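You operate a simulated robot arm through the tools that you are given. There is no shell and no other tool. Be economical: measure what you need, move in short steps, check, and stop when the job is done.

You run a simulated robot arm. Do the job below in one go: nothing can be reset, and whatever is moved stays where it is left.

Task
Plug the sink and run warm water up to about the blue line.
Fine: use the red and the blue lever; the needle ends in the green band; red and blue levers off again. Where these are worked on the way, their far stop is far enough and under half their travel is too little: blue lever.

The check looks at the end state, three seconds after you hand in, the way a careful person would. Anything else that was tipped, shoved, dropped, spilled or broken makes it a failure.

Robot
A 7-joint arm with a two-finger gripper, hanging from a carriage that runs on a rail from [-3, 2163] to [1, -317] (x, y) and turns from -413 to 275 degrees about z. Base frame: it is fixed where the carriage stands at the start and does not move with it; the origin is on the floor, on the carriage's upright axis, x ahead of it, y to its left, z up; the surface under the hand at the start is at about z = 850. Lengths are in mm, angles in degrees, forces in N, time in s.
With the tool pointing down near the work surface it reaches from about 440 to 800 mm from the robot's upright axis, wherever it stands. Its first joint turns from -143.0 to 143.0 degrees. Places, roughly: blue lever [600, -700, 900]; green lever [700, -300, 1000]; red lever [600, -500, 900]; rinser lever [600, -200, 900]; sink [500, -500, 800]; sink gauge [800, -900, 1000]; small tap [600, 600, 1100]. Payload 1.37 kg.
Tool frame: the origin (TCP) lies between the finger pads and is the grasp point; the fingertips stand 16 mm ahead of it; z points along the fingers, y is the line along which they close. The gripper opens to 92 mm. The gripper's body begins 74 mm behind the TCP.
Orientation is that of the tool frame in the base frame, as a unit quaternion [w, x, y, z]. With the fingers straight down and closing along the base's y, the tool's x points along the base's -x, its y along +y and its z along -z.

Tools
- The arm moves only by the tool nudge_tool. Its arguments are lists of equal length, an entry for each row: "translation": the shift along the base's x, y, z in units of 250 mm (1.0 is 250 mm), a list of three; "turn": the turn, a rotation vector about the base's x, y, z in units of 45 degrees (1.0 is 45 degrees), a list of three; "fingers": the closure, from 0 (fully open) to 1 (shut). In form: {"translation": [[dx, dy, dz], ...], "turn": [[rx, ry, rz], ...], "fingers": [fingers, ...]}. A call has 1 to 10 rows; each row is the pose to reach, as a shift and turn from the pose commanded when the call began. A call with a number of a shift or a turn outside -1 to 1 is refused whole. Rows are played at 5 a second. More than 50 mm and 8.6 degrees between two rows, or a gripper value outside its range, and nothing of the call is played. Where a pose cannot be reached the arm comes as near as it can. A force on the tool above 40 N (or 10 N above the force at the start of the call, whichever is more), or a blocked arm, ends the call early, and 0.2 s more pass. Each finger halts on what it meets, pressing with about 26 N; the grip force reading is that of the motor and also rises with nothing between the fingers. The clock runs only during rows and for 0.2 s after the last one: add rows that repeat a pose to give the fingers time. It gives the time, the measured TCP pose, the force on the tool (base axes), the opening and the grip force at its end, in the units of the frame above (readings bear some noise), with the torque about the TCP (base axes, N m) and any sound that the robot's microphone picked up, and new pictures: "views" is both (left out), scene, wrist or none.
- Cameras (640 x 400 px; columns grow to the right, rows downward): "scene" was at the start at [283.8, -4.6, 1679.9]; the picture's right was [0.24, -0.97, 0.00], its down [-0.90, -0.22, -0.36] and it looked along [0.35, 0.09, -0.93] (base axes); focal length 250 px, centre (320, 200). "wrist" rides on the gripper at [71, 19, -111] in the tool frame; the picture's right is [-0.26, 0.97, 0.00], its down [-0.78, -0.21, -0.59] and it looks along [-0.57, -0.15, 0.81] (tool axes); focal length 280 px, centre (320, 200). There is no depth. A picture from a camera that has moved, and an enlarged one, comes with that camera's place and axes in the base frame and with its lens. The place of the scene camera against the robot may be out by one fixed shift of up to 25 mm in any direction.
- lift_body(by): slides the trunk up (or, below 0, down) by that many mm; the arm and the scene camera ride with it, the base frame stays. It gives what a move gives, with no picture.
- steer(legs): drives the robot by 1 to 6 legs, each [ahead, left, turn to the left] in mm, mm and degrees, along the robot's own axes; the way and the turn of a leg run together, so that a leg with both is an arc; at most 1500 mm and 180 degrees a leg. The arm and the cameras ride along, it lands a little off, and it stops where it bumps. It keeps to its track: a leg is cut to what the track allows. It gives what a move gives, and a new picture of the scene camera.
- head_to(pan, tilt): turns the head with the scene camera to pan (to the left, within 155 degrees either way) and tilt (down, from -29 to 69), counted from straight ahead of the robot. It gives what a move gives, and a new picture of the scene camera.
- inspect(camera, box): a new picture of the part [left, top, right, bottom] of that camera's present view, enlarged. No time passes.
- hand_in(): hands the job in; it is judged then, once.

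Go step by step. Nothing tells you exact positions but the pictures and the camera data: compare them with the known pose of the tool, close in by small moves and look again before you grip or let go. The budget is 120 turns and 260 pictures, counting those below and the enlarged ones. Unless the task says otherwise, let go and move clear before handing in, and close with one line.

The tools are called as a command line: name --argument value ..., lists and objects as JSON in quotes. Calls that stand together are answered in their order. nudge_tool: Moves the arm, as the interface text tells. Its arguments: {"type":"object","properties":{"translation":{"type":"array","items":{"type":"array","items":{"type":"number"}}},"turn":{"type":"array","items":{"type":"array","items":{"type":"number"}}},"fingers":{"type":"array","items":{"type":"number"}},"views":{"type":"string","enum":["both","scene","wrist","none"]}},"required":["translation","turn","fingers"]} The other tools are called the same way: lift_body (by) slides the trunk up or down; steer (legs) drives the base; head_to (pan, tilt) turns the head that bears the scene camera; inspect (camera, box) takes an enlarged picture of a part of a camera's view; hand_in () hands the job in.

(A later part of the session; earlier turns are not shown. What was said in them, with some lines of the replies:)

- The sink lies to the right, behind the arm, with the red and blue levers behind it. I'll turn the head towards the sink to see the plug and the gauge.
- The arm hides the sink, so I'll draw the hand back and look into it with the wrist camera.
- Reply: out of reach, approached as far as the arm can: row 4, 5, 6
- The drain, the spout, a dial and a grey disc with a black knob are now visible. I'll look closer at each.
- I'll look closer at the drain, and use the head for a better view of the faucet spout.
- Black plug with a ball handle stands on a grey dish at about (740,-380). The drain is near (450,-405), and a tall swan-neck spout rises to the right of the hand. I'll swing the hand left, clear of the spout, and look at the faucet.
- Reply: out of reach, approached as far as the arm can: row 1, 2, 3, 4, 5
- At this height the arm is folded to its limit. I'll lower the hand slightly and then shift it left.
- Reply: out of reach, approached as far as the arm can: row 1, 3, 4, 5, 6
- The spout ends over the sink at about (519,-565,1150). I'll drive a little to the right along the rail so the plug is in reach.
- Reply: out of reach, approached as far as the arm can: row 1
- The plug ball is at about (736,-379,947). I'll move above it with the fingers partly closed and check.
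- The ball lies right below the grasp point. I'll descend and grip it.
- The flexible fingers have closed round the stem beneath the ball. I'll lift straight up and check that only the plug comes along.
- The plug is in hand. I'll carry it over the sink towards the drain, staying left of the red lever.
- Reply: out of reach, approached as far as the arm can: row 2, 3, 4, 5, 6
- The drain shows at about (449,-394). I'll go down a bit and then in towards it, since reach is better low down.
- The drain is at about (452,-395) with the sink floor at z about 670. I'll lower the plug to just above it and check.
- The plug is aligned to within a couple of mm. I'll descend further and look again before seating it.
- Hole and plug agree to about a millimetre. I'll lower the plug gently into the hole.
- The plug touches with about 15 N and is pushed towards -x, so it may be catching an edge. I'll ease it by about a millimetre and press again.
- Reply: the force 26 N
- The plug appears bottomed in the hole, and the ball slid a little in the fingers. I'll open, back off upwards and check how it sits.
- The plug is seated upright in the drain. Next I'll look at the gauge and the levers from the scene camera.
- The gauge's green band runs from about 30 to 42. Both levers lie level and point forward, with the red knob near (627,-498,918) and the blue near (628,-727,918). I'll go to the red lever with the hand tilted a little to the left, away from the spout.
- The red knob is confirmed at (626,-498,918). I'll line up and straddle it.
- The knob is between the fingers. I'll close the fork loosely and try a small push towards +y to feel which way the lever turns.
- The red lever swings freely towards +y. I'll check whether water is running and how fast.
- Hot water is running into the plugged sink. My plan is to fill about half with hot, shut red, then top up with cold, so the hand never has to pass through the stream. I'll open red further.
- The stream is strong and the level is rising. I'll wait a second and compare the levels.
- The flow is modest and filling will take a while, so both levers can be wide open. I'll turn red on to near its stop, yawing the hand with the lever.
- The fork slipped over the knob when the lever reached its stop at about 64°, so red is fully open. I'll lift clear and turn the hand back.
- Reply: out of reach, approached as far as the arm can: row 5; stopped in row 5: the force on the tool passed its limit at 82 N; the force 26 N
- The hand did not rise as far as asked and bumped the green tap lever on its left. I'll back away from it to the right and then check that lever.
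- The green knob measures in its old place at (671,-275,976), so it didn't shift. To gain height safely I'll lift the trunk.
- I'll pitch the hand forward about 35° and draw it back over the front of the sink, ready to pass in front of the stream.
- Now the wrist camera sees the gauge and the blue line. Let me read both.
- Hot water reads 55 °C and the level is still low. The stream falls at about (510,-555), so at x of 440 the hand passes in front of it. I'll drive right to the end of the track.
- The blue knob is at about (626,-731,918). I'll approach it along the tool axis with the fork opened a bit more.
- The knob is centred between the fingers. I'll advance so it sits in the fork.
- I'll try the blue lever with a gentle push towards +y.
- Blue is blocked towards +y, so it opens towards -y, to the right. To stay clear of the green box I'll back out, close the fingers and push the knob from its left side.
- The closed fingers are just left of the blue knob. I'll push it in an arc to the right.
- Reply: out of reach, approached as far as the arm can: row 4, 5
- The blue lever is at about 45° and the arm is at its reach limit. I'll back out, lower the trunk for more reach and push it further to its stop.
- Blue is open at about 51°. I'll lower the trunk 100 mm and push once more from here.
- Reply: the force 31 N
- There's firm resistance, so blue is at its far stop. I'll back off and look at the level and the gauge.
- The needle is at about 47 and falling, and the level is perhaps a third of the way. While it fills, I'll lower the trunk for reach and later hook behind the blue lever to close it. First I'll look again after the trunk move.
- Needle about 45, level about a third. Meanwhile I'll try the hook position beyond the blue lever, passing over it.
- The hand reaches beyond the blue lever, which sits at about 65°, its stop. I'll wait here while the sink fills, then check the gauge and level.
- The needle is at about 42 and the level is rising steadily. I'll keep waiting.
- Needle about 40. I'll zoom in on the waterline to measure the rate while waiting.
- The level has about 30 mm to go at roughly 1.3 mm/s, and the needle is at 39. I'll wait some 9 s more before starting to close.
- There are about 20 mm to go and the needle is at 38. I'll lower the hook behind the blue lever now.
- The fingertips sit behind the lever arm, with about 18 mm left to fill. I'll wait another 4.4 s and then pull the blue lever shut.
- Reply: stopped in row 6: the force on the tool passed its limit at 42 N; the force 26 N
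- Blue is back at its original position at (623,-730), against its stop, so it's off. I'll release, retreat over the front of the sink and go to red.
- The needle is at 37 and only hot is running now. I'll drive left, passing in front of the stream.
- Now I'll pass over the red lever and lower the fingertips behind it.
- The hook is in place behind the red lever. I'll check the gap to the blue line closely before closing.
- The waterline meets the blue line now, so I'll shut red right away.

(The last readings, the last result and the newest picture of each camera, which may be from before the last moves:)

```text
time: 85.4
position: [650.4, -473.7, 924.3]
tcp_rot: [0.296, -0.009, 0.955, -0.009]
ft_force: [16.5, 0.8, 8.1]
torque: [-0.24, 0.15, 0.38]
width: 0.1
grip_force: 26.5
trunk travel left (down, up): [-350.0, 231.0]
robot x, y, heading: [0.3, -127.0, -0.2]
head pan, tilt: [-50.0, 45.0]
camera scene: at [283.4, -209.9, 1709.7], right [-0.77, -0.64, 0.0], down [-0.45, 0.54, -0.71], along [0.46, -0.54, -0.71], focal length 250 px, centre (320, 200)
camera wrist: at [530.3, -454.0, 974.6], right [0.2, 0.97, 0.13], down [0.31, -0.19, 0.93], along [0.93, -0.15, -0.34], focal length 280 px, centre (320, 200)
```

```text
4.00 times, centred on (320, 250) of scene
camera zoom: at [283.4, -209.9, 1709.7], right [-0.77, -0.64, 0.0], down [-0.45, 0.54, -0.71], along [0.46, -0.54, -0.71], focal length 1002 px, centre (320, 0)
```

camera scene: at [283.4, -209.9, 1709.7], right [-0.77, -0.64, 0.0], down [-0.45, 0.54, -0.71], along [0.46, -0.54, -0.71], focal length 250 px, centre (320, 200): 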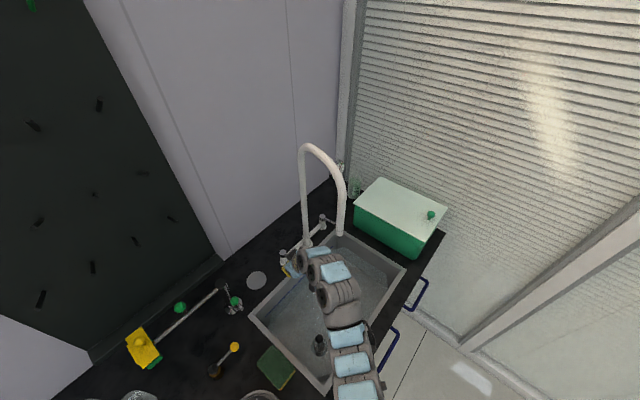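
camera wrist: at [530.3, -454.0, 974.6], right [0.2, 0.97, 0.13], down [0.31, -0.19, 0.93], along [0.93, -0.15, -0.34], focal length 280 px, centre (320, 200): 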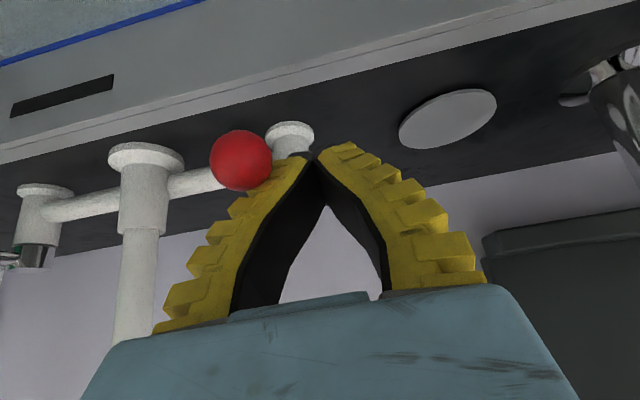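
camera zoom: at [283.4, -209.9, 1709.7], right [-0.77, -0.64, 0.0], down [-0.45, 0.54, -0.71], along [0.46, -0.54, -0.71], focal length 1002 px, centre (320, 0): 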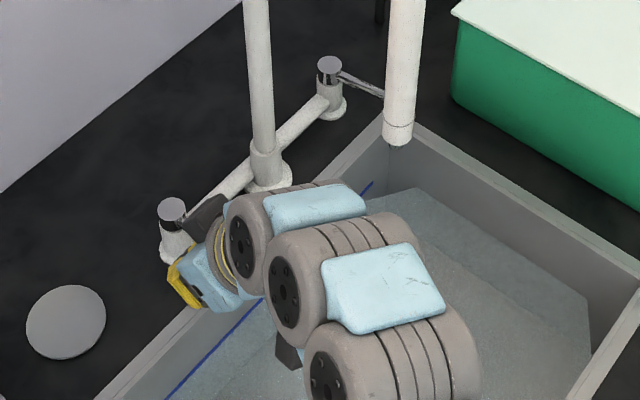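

The stream has stopped and the red knob is back at (622,-498). I'll release, lift clear to the left and check everything.

nudge_tool --translation '[[0.03, 0.06, 0.0], [0.03, 0.09, 0.14], [-0.06, 0.12, 0.26], [-0.2, 0.14, 0.3], [-0.38, 0.16, 0.28], [-0.54, 0.18, 0.26]]' --turn '[[0, 0, 0], [0, 0, 0], [0, 0, 0], [0, 0, 0], [0, 0, 0], [0, 0, 0]]' --fingers '[1, 1, 1, 1, 1, 1]'

inspect --camera "scene" --box '[240, 200, 400, 300]'

inspect --camera "wrist" --box '[0, 0, 320, 200]'

inspect --camera "scene" --box '[256, 290, 304, 320]'

```text
time: 86.8
position: [509.8, -428.6, 983.9]
tcp_rot: [0.294, -0.008, 0.956, -0.008]
ft_force: [1.3, 0.9, -0.4]
torque: [-0.01, 0.03, -0.02]
width: 0.3
grip_force: 25.9
trunk travel left (down, up): [-350.0, 231.0]
robot x, y, heading: [-1.5, -129.1, -0.1]
head pan, tilt: [-50.0, 45.0]
camera scene: at [281.9, -209.8, 1708.7], right [-0.77, -0.64, 0.0], down [-0.45, 0.54, -0.71], along [0.45, -0.54, -0.71], focal length 250 px, centre (320, 200)
camera wrist: at [389.3, -408.8, 1036.9], right [0.21, 0.97, 0.13], down [0.32, -0.19, 0.93], along [0.93, -0.15, -0.35], focal length 280 px, centre (320, 200)
```

scene: 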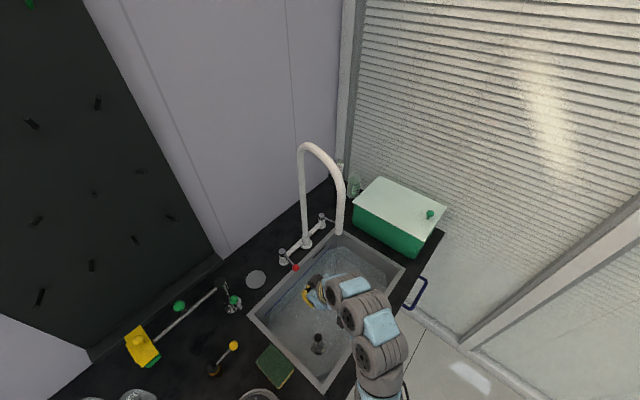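
wrist: 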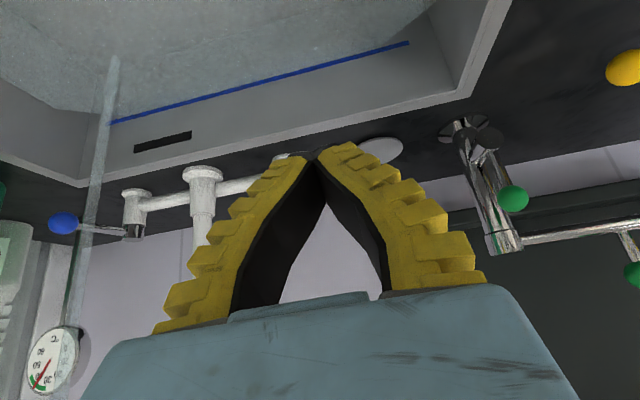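

```text
4.00 times, centred on (320, 250) of scene
camera zoom: at [281.9, -209.8, 1708.7], right [-0.77, -0.64, 0.0], down [-0.45, 0.54, -0.71], along [0.45, -0.54, -0.71], focal length 1002 px, centre (320, 0)
```

zoom: 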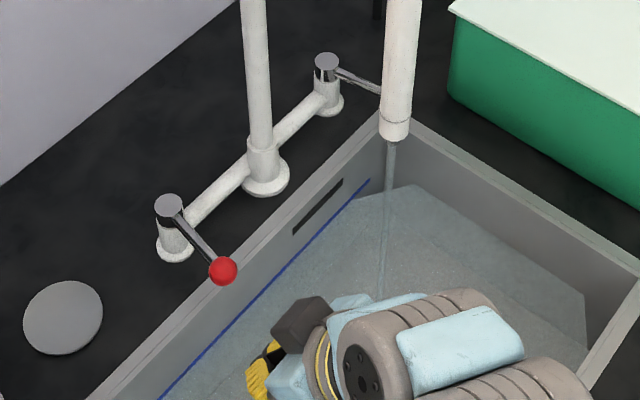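

```text
2.00 times, centred on (160, 100) of wrist
camera zoom: at [389.3, -408.8, 1036.9], right [0.21, 0.97, 0.13], down [0.32, -0.19, 0.93], along [0.93, -0.15, -0.35], focal length 561 px, centre (640, 400)
```

zoom: 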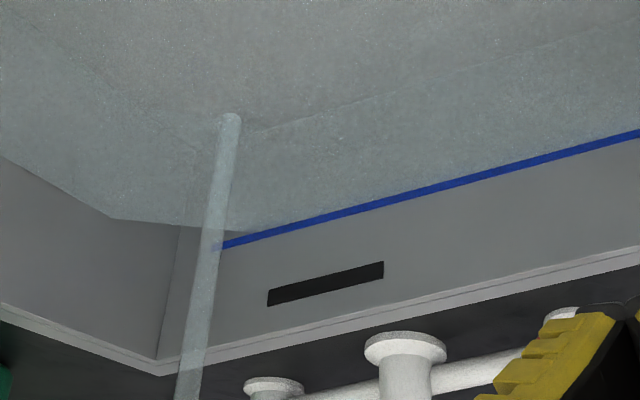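

```text
13.33 times, centred on (280, 305) of scene
camera zoom: at [281.9, -209.8, 1708.7], right [-0.77, -0.64, 0.0], down [-0.45, 0.54, -0.71], along [0.45, -0.54, -0.71], focal length 3339 px, centre (853, -1200)
```

zoom: 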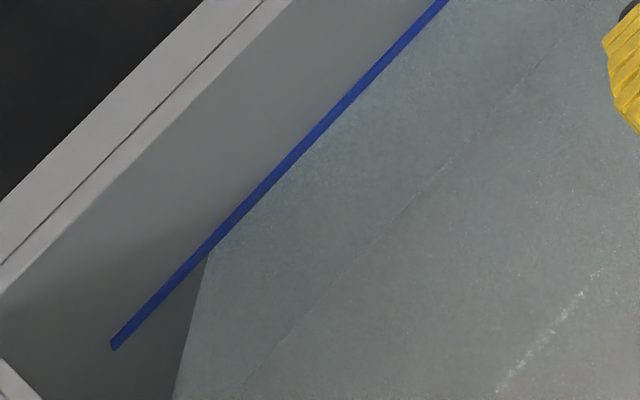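

A thin trickle remains: the red lever was dragged about 15° open as I released. I'll push it shut again from its left side with a square contact.

nudge_tool --translation '[[0.16, -0.02, 0], [0.32, -0.04, -0.03], [0.38, -0.045, -0.13], [0.465, -0.045, -0.262], [0.465, -0.09, -0.262], [0.465, -0.14, -0.262], [0.465, -0.18, -0.262], [0.465, -0.195, -0.262]]' --turn '[[0, 0, 0], [0, 0, 0], [0, 0, 0], [0, 0, 0], [0, 0, 0], [0, 0, 0], [0, 0, 0], [0, 0, 0]]' --fingers '[1, 1, 1, 1, 1, 1, 1, 1]'

inspect --camera "scene" --box '[240, 200, 400, 300]'

```text
time: 88.6
position: [629.1, -469.9, 918.9]
tcp_rot: [0.294, -0.01, 0.956, -0.005]
ft_force: [-1.8, 19.0, 3.7]
torque: [-0.02, 0.02, -0.05]
width: 0.0
grip_force: 26.1
trunk travel left (down, up): [-350.0, 231.0]
robot x, y, heading: [-1.8, -127.7, -0.4]
head pan, tilt: [-50.0, 45.0]
camera scene: at [281.9, -207.9, 1708.6], right [-0.77, -0.64, 0.0], down [-0.45, 0.54, -0.71], along [0.45, -0.54, -0.71], focal length 250 px, centre (320, 200)
camera wrist: at [507.6, -451.5, 969.9], right [0.2, 0.97, 0.13], down [0.32, -0.19, 0.93], along [0.93, -0.14, -0.35], focal length 280 px, centre (320, 200)
```

scene: 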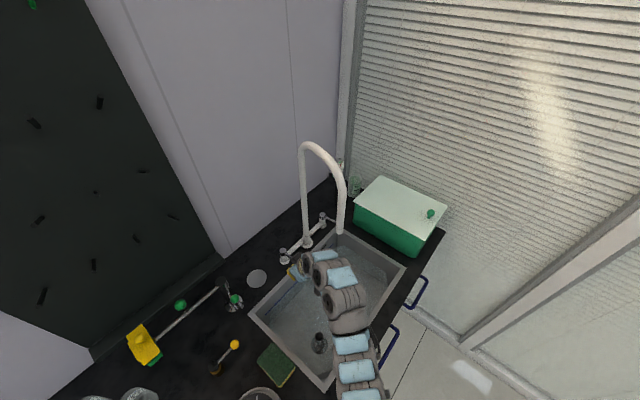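
wrist: 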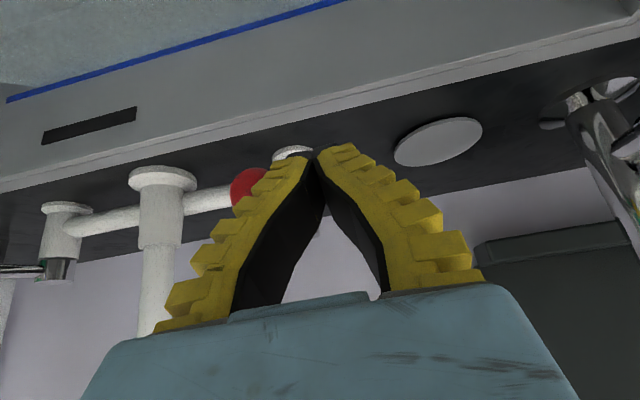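

```text
4.00 times, centred on (320, 250) of scene
camera zoom: at [281.9, -207.9, 1708.6], right [-0.77, -0.64, 0.0], down [-0.45, 0.54, -0.71], along [0.45, -0.54, -0.71], focal length 1002 px, centre (320, 0)
```

zoom: 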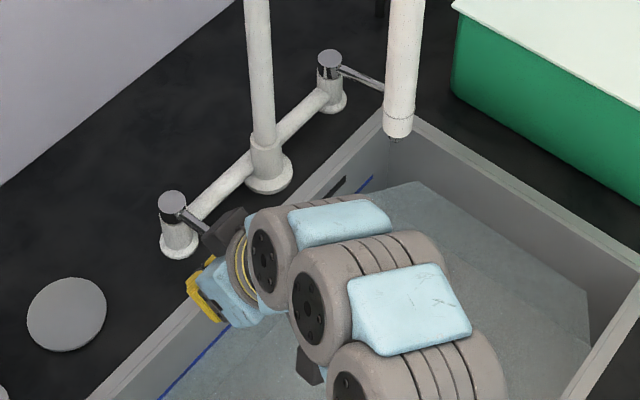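

Pressed against the stop with 19 N, the flow is off. I'll release straight to +y and then withdraw and look again.

nudge_tool --translation '[[0, 0.03, 0], [0, 0.09, 0], [0, 0.14, 0.0], [-0.06, 0.15, 0.12], [-0.14, 0.16, 0.24], [-0.3, 0.17, 0.26], [-0.46, 0.18, 0.26]]' --turn '[[0, 0, 0], [0, 0, 0], [0, 0, 0], [0, 0, 0], [0, 0, 0], [0, 0, 0], [0, 0, 0]]' --fingers '[1, 1, 1, 1, 1, 1, 1]'

inspect --camera "scene" --box '[240, 200, 400, 300]'

inspect --camera "wrist" --box '[0, 300, 160, 400]'

```text
time: 90.2
position: [510.5, -432.8, 984.1]
tcp_rot: [0.293, -0.008, 0.956, -0.009]
ft_force: [0.7, -0.2, -0.5]
torque: [0.03, 0.01, 0.04]
width: 0.0
grip_force: 26.2
trunk travel left (down, up): [-350.0, 231.0]
robot x, y, heading: [0.6, -128.1, -0.2]
head pan, tilt: [-50.0, 45.0]
camera scene: at [281.9, -209.8, 1708.7], right [-0.77, -0.64, 0.0], down [-0.45, 0.54, -0.71], along [0.45, -0.54, -0.71], focal length 250 px, centre (320, 200)
camera wrist: at [390.7, -412.7, 1036.2], right [0.21, 0.97, 0.13], down [0.32, -0.19, 0.93], along [0.93, -0.15, -0.35], focal length 280 px, centre (320, 200)
```

scene: 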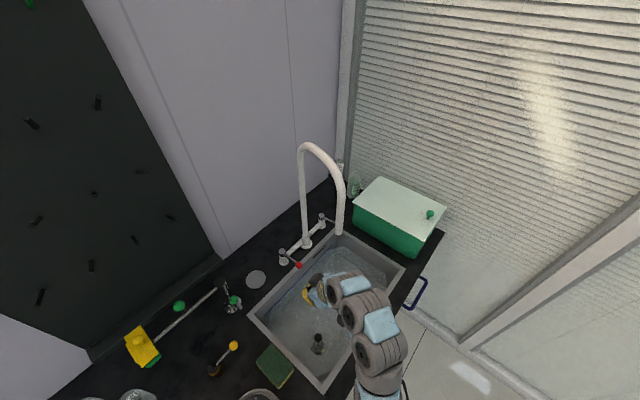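
wrist: 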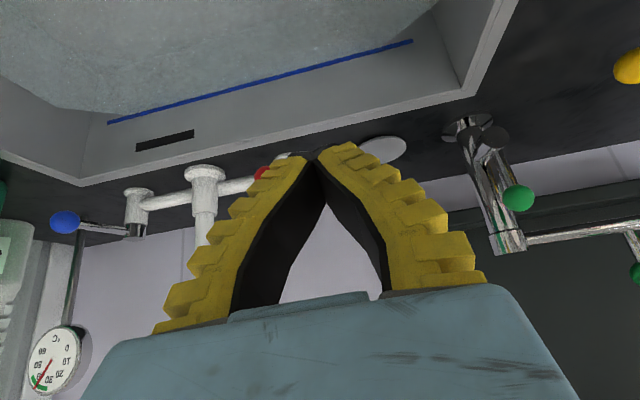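

```text
4.00 times, centred on (320, 250) of scene
camera zoom: at [281.9, -209.8, 1708.7], right [-0.77, -0.64, 0.0], down [-0.45, 0.54, -0.71], along [0.45, -0.54, -0.71], focal length 1002 px, centre (320, 0)
```

zoom: 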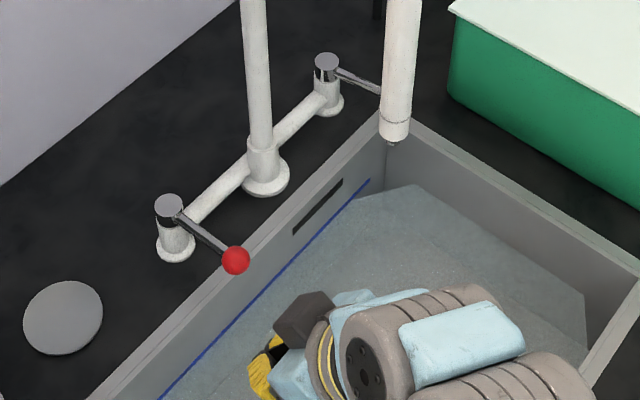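

```text
4.00 times, centred on (80, 350) of wrist
camera zoom: at [390.7, -412.7, 1036.2], right [0.21, 0.97, 0.13], down [0.32, -0.19, 0.93], along [0.93, -0.15, -0.35], focal length 1122 px, centre (1280, -400)
```

zoom: 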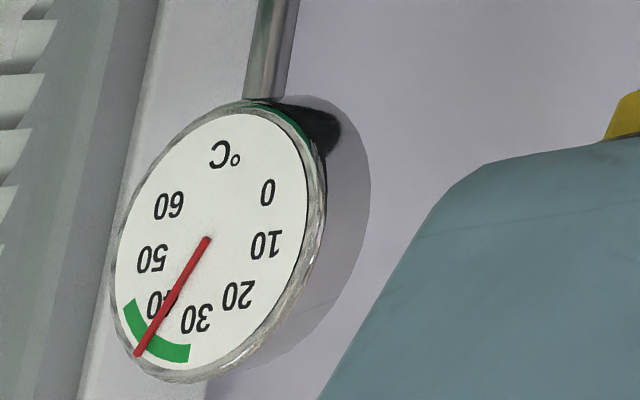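

The stream is off, the lever is home and the needle is mid-green at 38. I'll check the level, the spout and the tap I bumped, then wait briefly for any drift.

inspect --camera "scene" --box '[256, 290, 304, 320]'

inspect --camera "scene" --box '[310, 205, 358, 265]'

inspect --camera "scene" --box '[120, 260, 280, 390]'

nudge_tool --translation '[[0, 0, 0], [0, 0, 0], [0, 0, 0], [0, 0, 0], [0, 0, 0], [0, 0, 0], [0, 0, 0], [0, 0, 0], [0, 0, 0], [0, 0, 0]]' --turn '[[0, 0, 0], [0, 0, 0], [0, 0, 0], [0, 0, 0], [0, 0, 0], [0, 0, 0], [0, 0, 0], [0, 0, 0], [0, 0, 0], [0, 0, 0]]' --fingers '[1, 1, 1, 1, 1, 1, 1, 1, 1, 1]' --views "wrist"

inspect --camera "wrist" --box '[0, 0, 320, 200]'

```text
13.33 times, centred on (280, 305) of scene
camera zoom: at [281.9, -209.8, 1708.7], right [-0.77, -0.64, 0.0], down [-0.45, 0.54, -0.71], along [0.45, -0.54, -0.71], focal length 3339 px, centre (853, -1200)
```

zoom: 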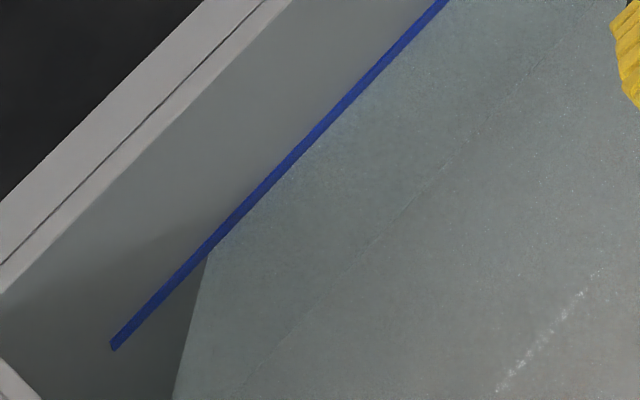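

```text
6.67 times, centred on (334, 235) of scene
camera zoom: at [281.9, -209.8, 1708.7], right [-0.77, -0.64, 0.0], down [-0.45, 0.54, -0.71], along [0.45, -0.54, -0.71], focal length 1670 px, centre (227, -33)
```

zoom: 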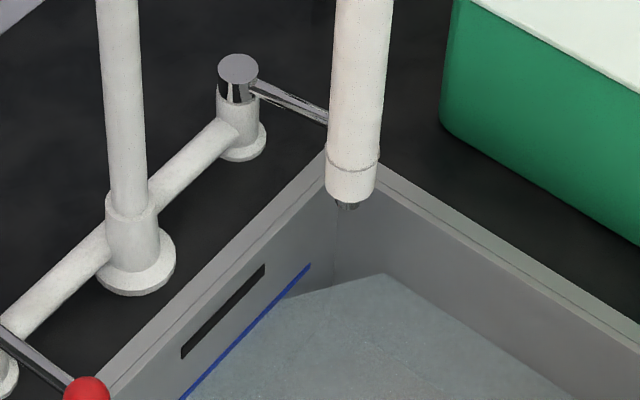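

```text
3.08 times, centred on (200, 325) of scene
camera zoom: at [281.9, -209.8, 1708.7], right [-0.77, -0.64, 0.0], down [-0.45, 0.54, -0.71], along [0.45, -0.54, -0.71], focal length 771 px, centre (689, -185)
```

zoom: 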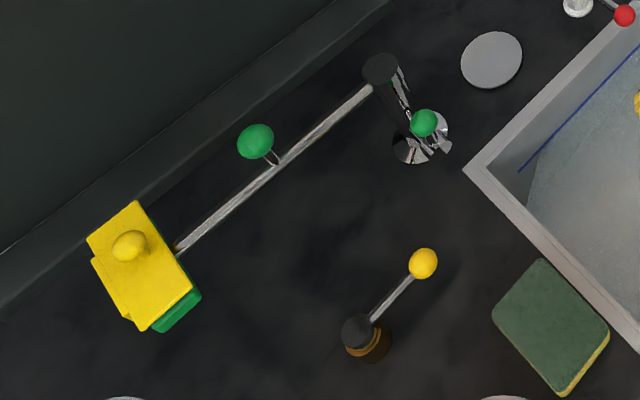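

```text
time: 92.4
position: [511.0, -432.3, 984.0]
tcp_rot: [0.293, -0.008, 0.956, -0.009]
ft_force: [-0.2, 0.4, -0.5]
torque: [-0.01, 0.02, -0.02]
width: 0.0
grip_force: 26.1
trunk travel left (down, up): [-350.0, 231.0]
robot x, y, heading: [0.1, -129.6, -0.2]
head pan, tilt: [-50.0, 45.0]
camera wrist: at [390.8, -413.0, 1036.0], right [0.21, 0.97, 0.13], down [0.32, -0.19, 0.93], along [0.93, -0.15, -0.35], focal length 280 px, centre (320, 200)
```

wrist: 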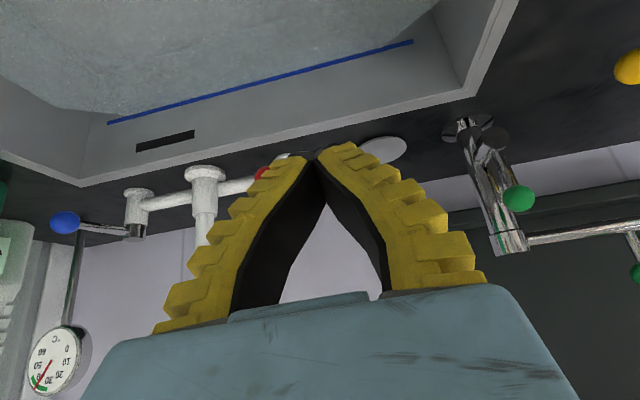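

```text
2.00 times, centred on (160, 100) of wrist
camera zoom: at [390.8, -413.0, 1036.0], right [0.21, 0.97, 0.13], down [0.32, -0.19, 0.93], along [0.93, -0.15, -0.35], focal length 561 px, centre (640, 400)
```

zoom: 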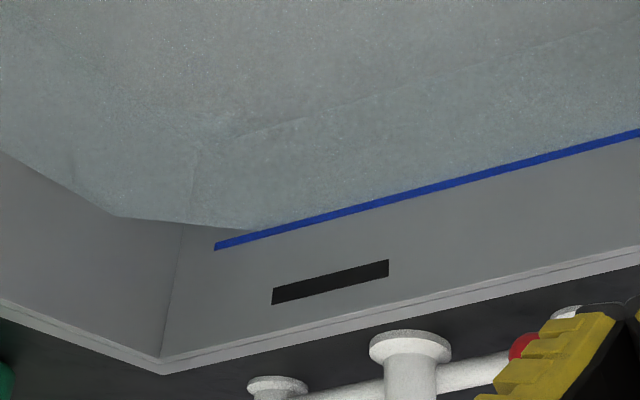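

The level sits at the blue line and holds steady, both levers are home, no water is running, and the bumped tap and its arm are in their original places. The hand is clear, so I'm handing in.

hand_in

```text
The job is handed in.
```

The sink is plugged and filled with warm water to the blue line. The needle reads about 38 °C, inside the green band, and the red and blue levers are both off. On the way the hand bumped the green tap lever with some force. Its position measured the same afterwards, and I saw no water from that tap.
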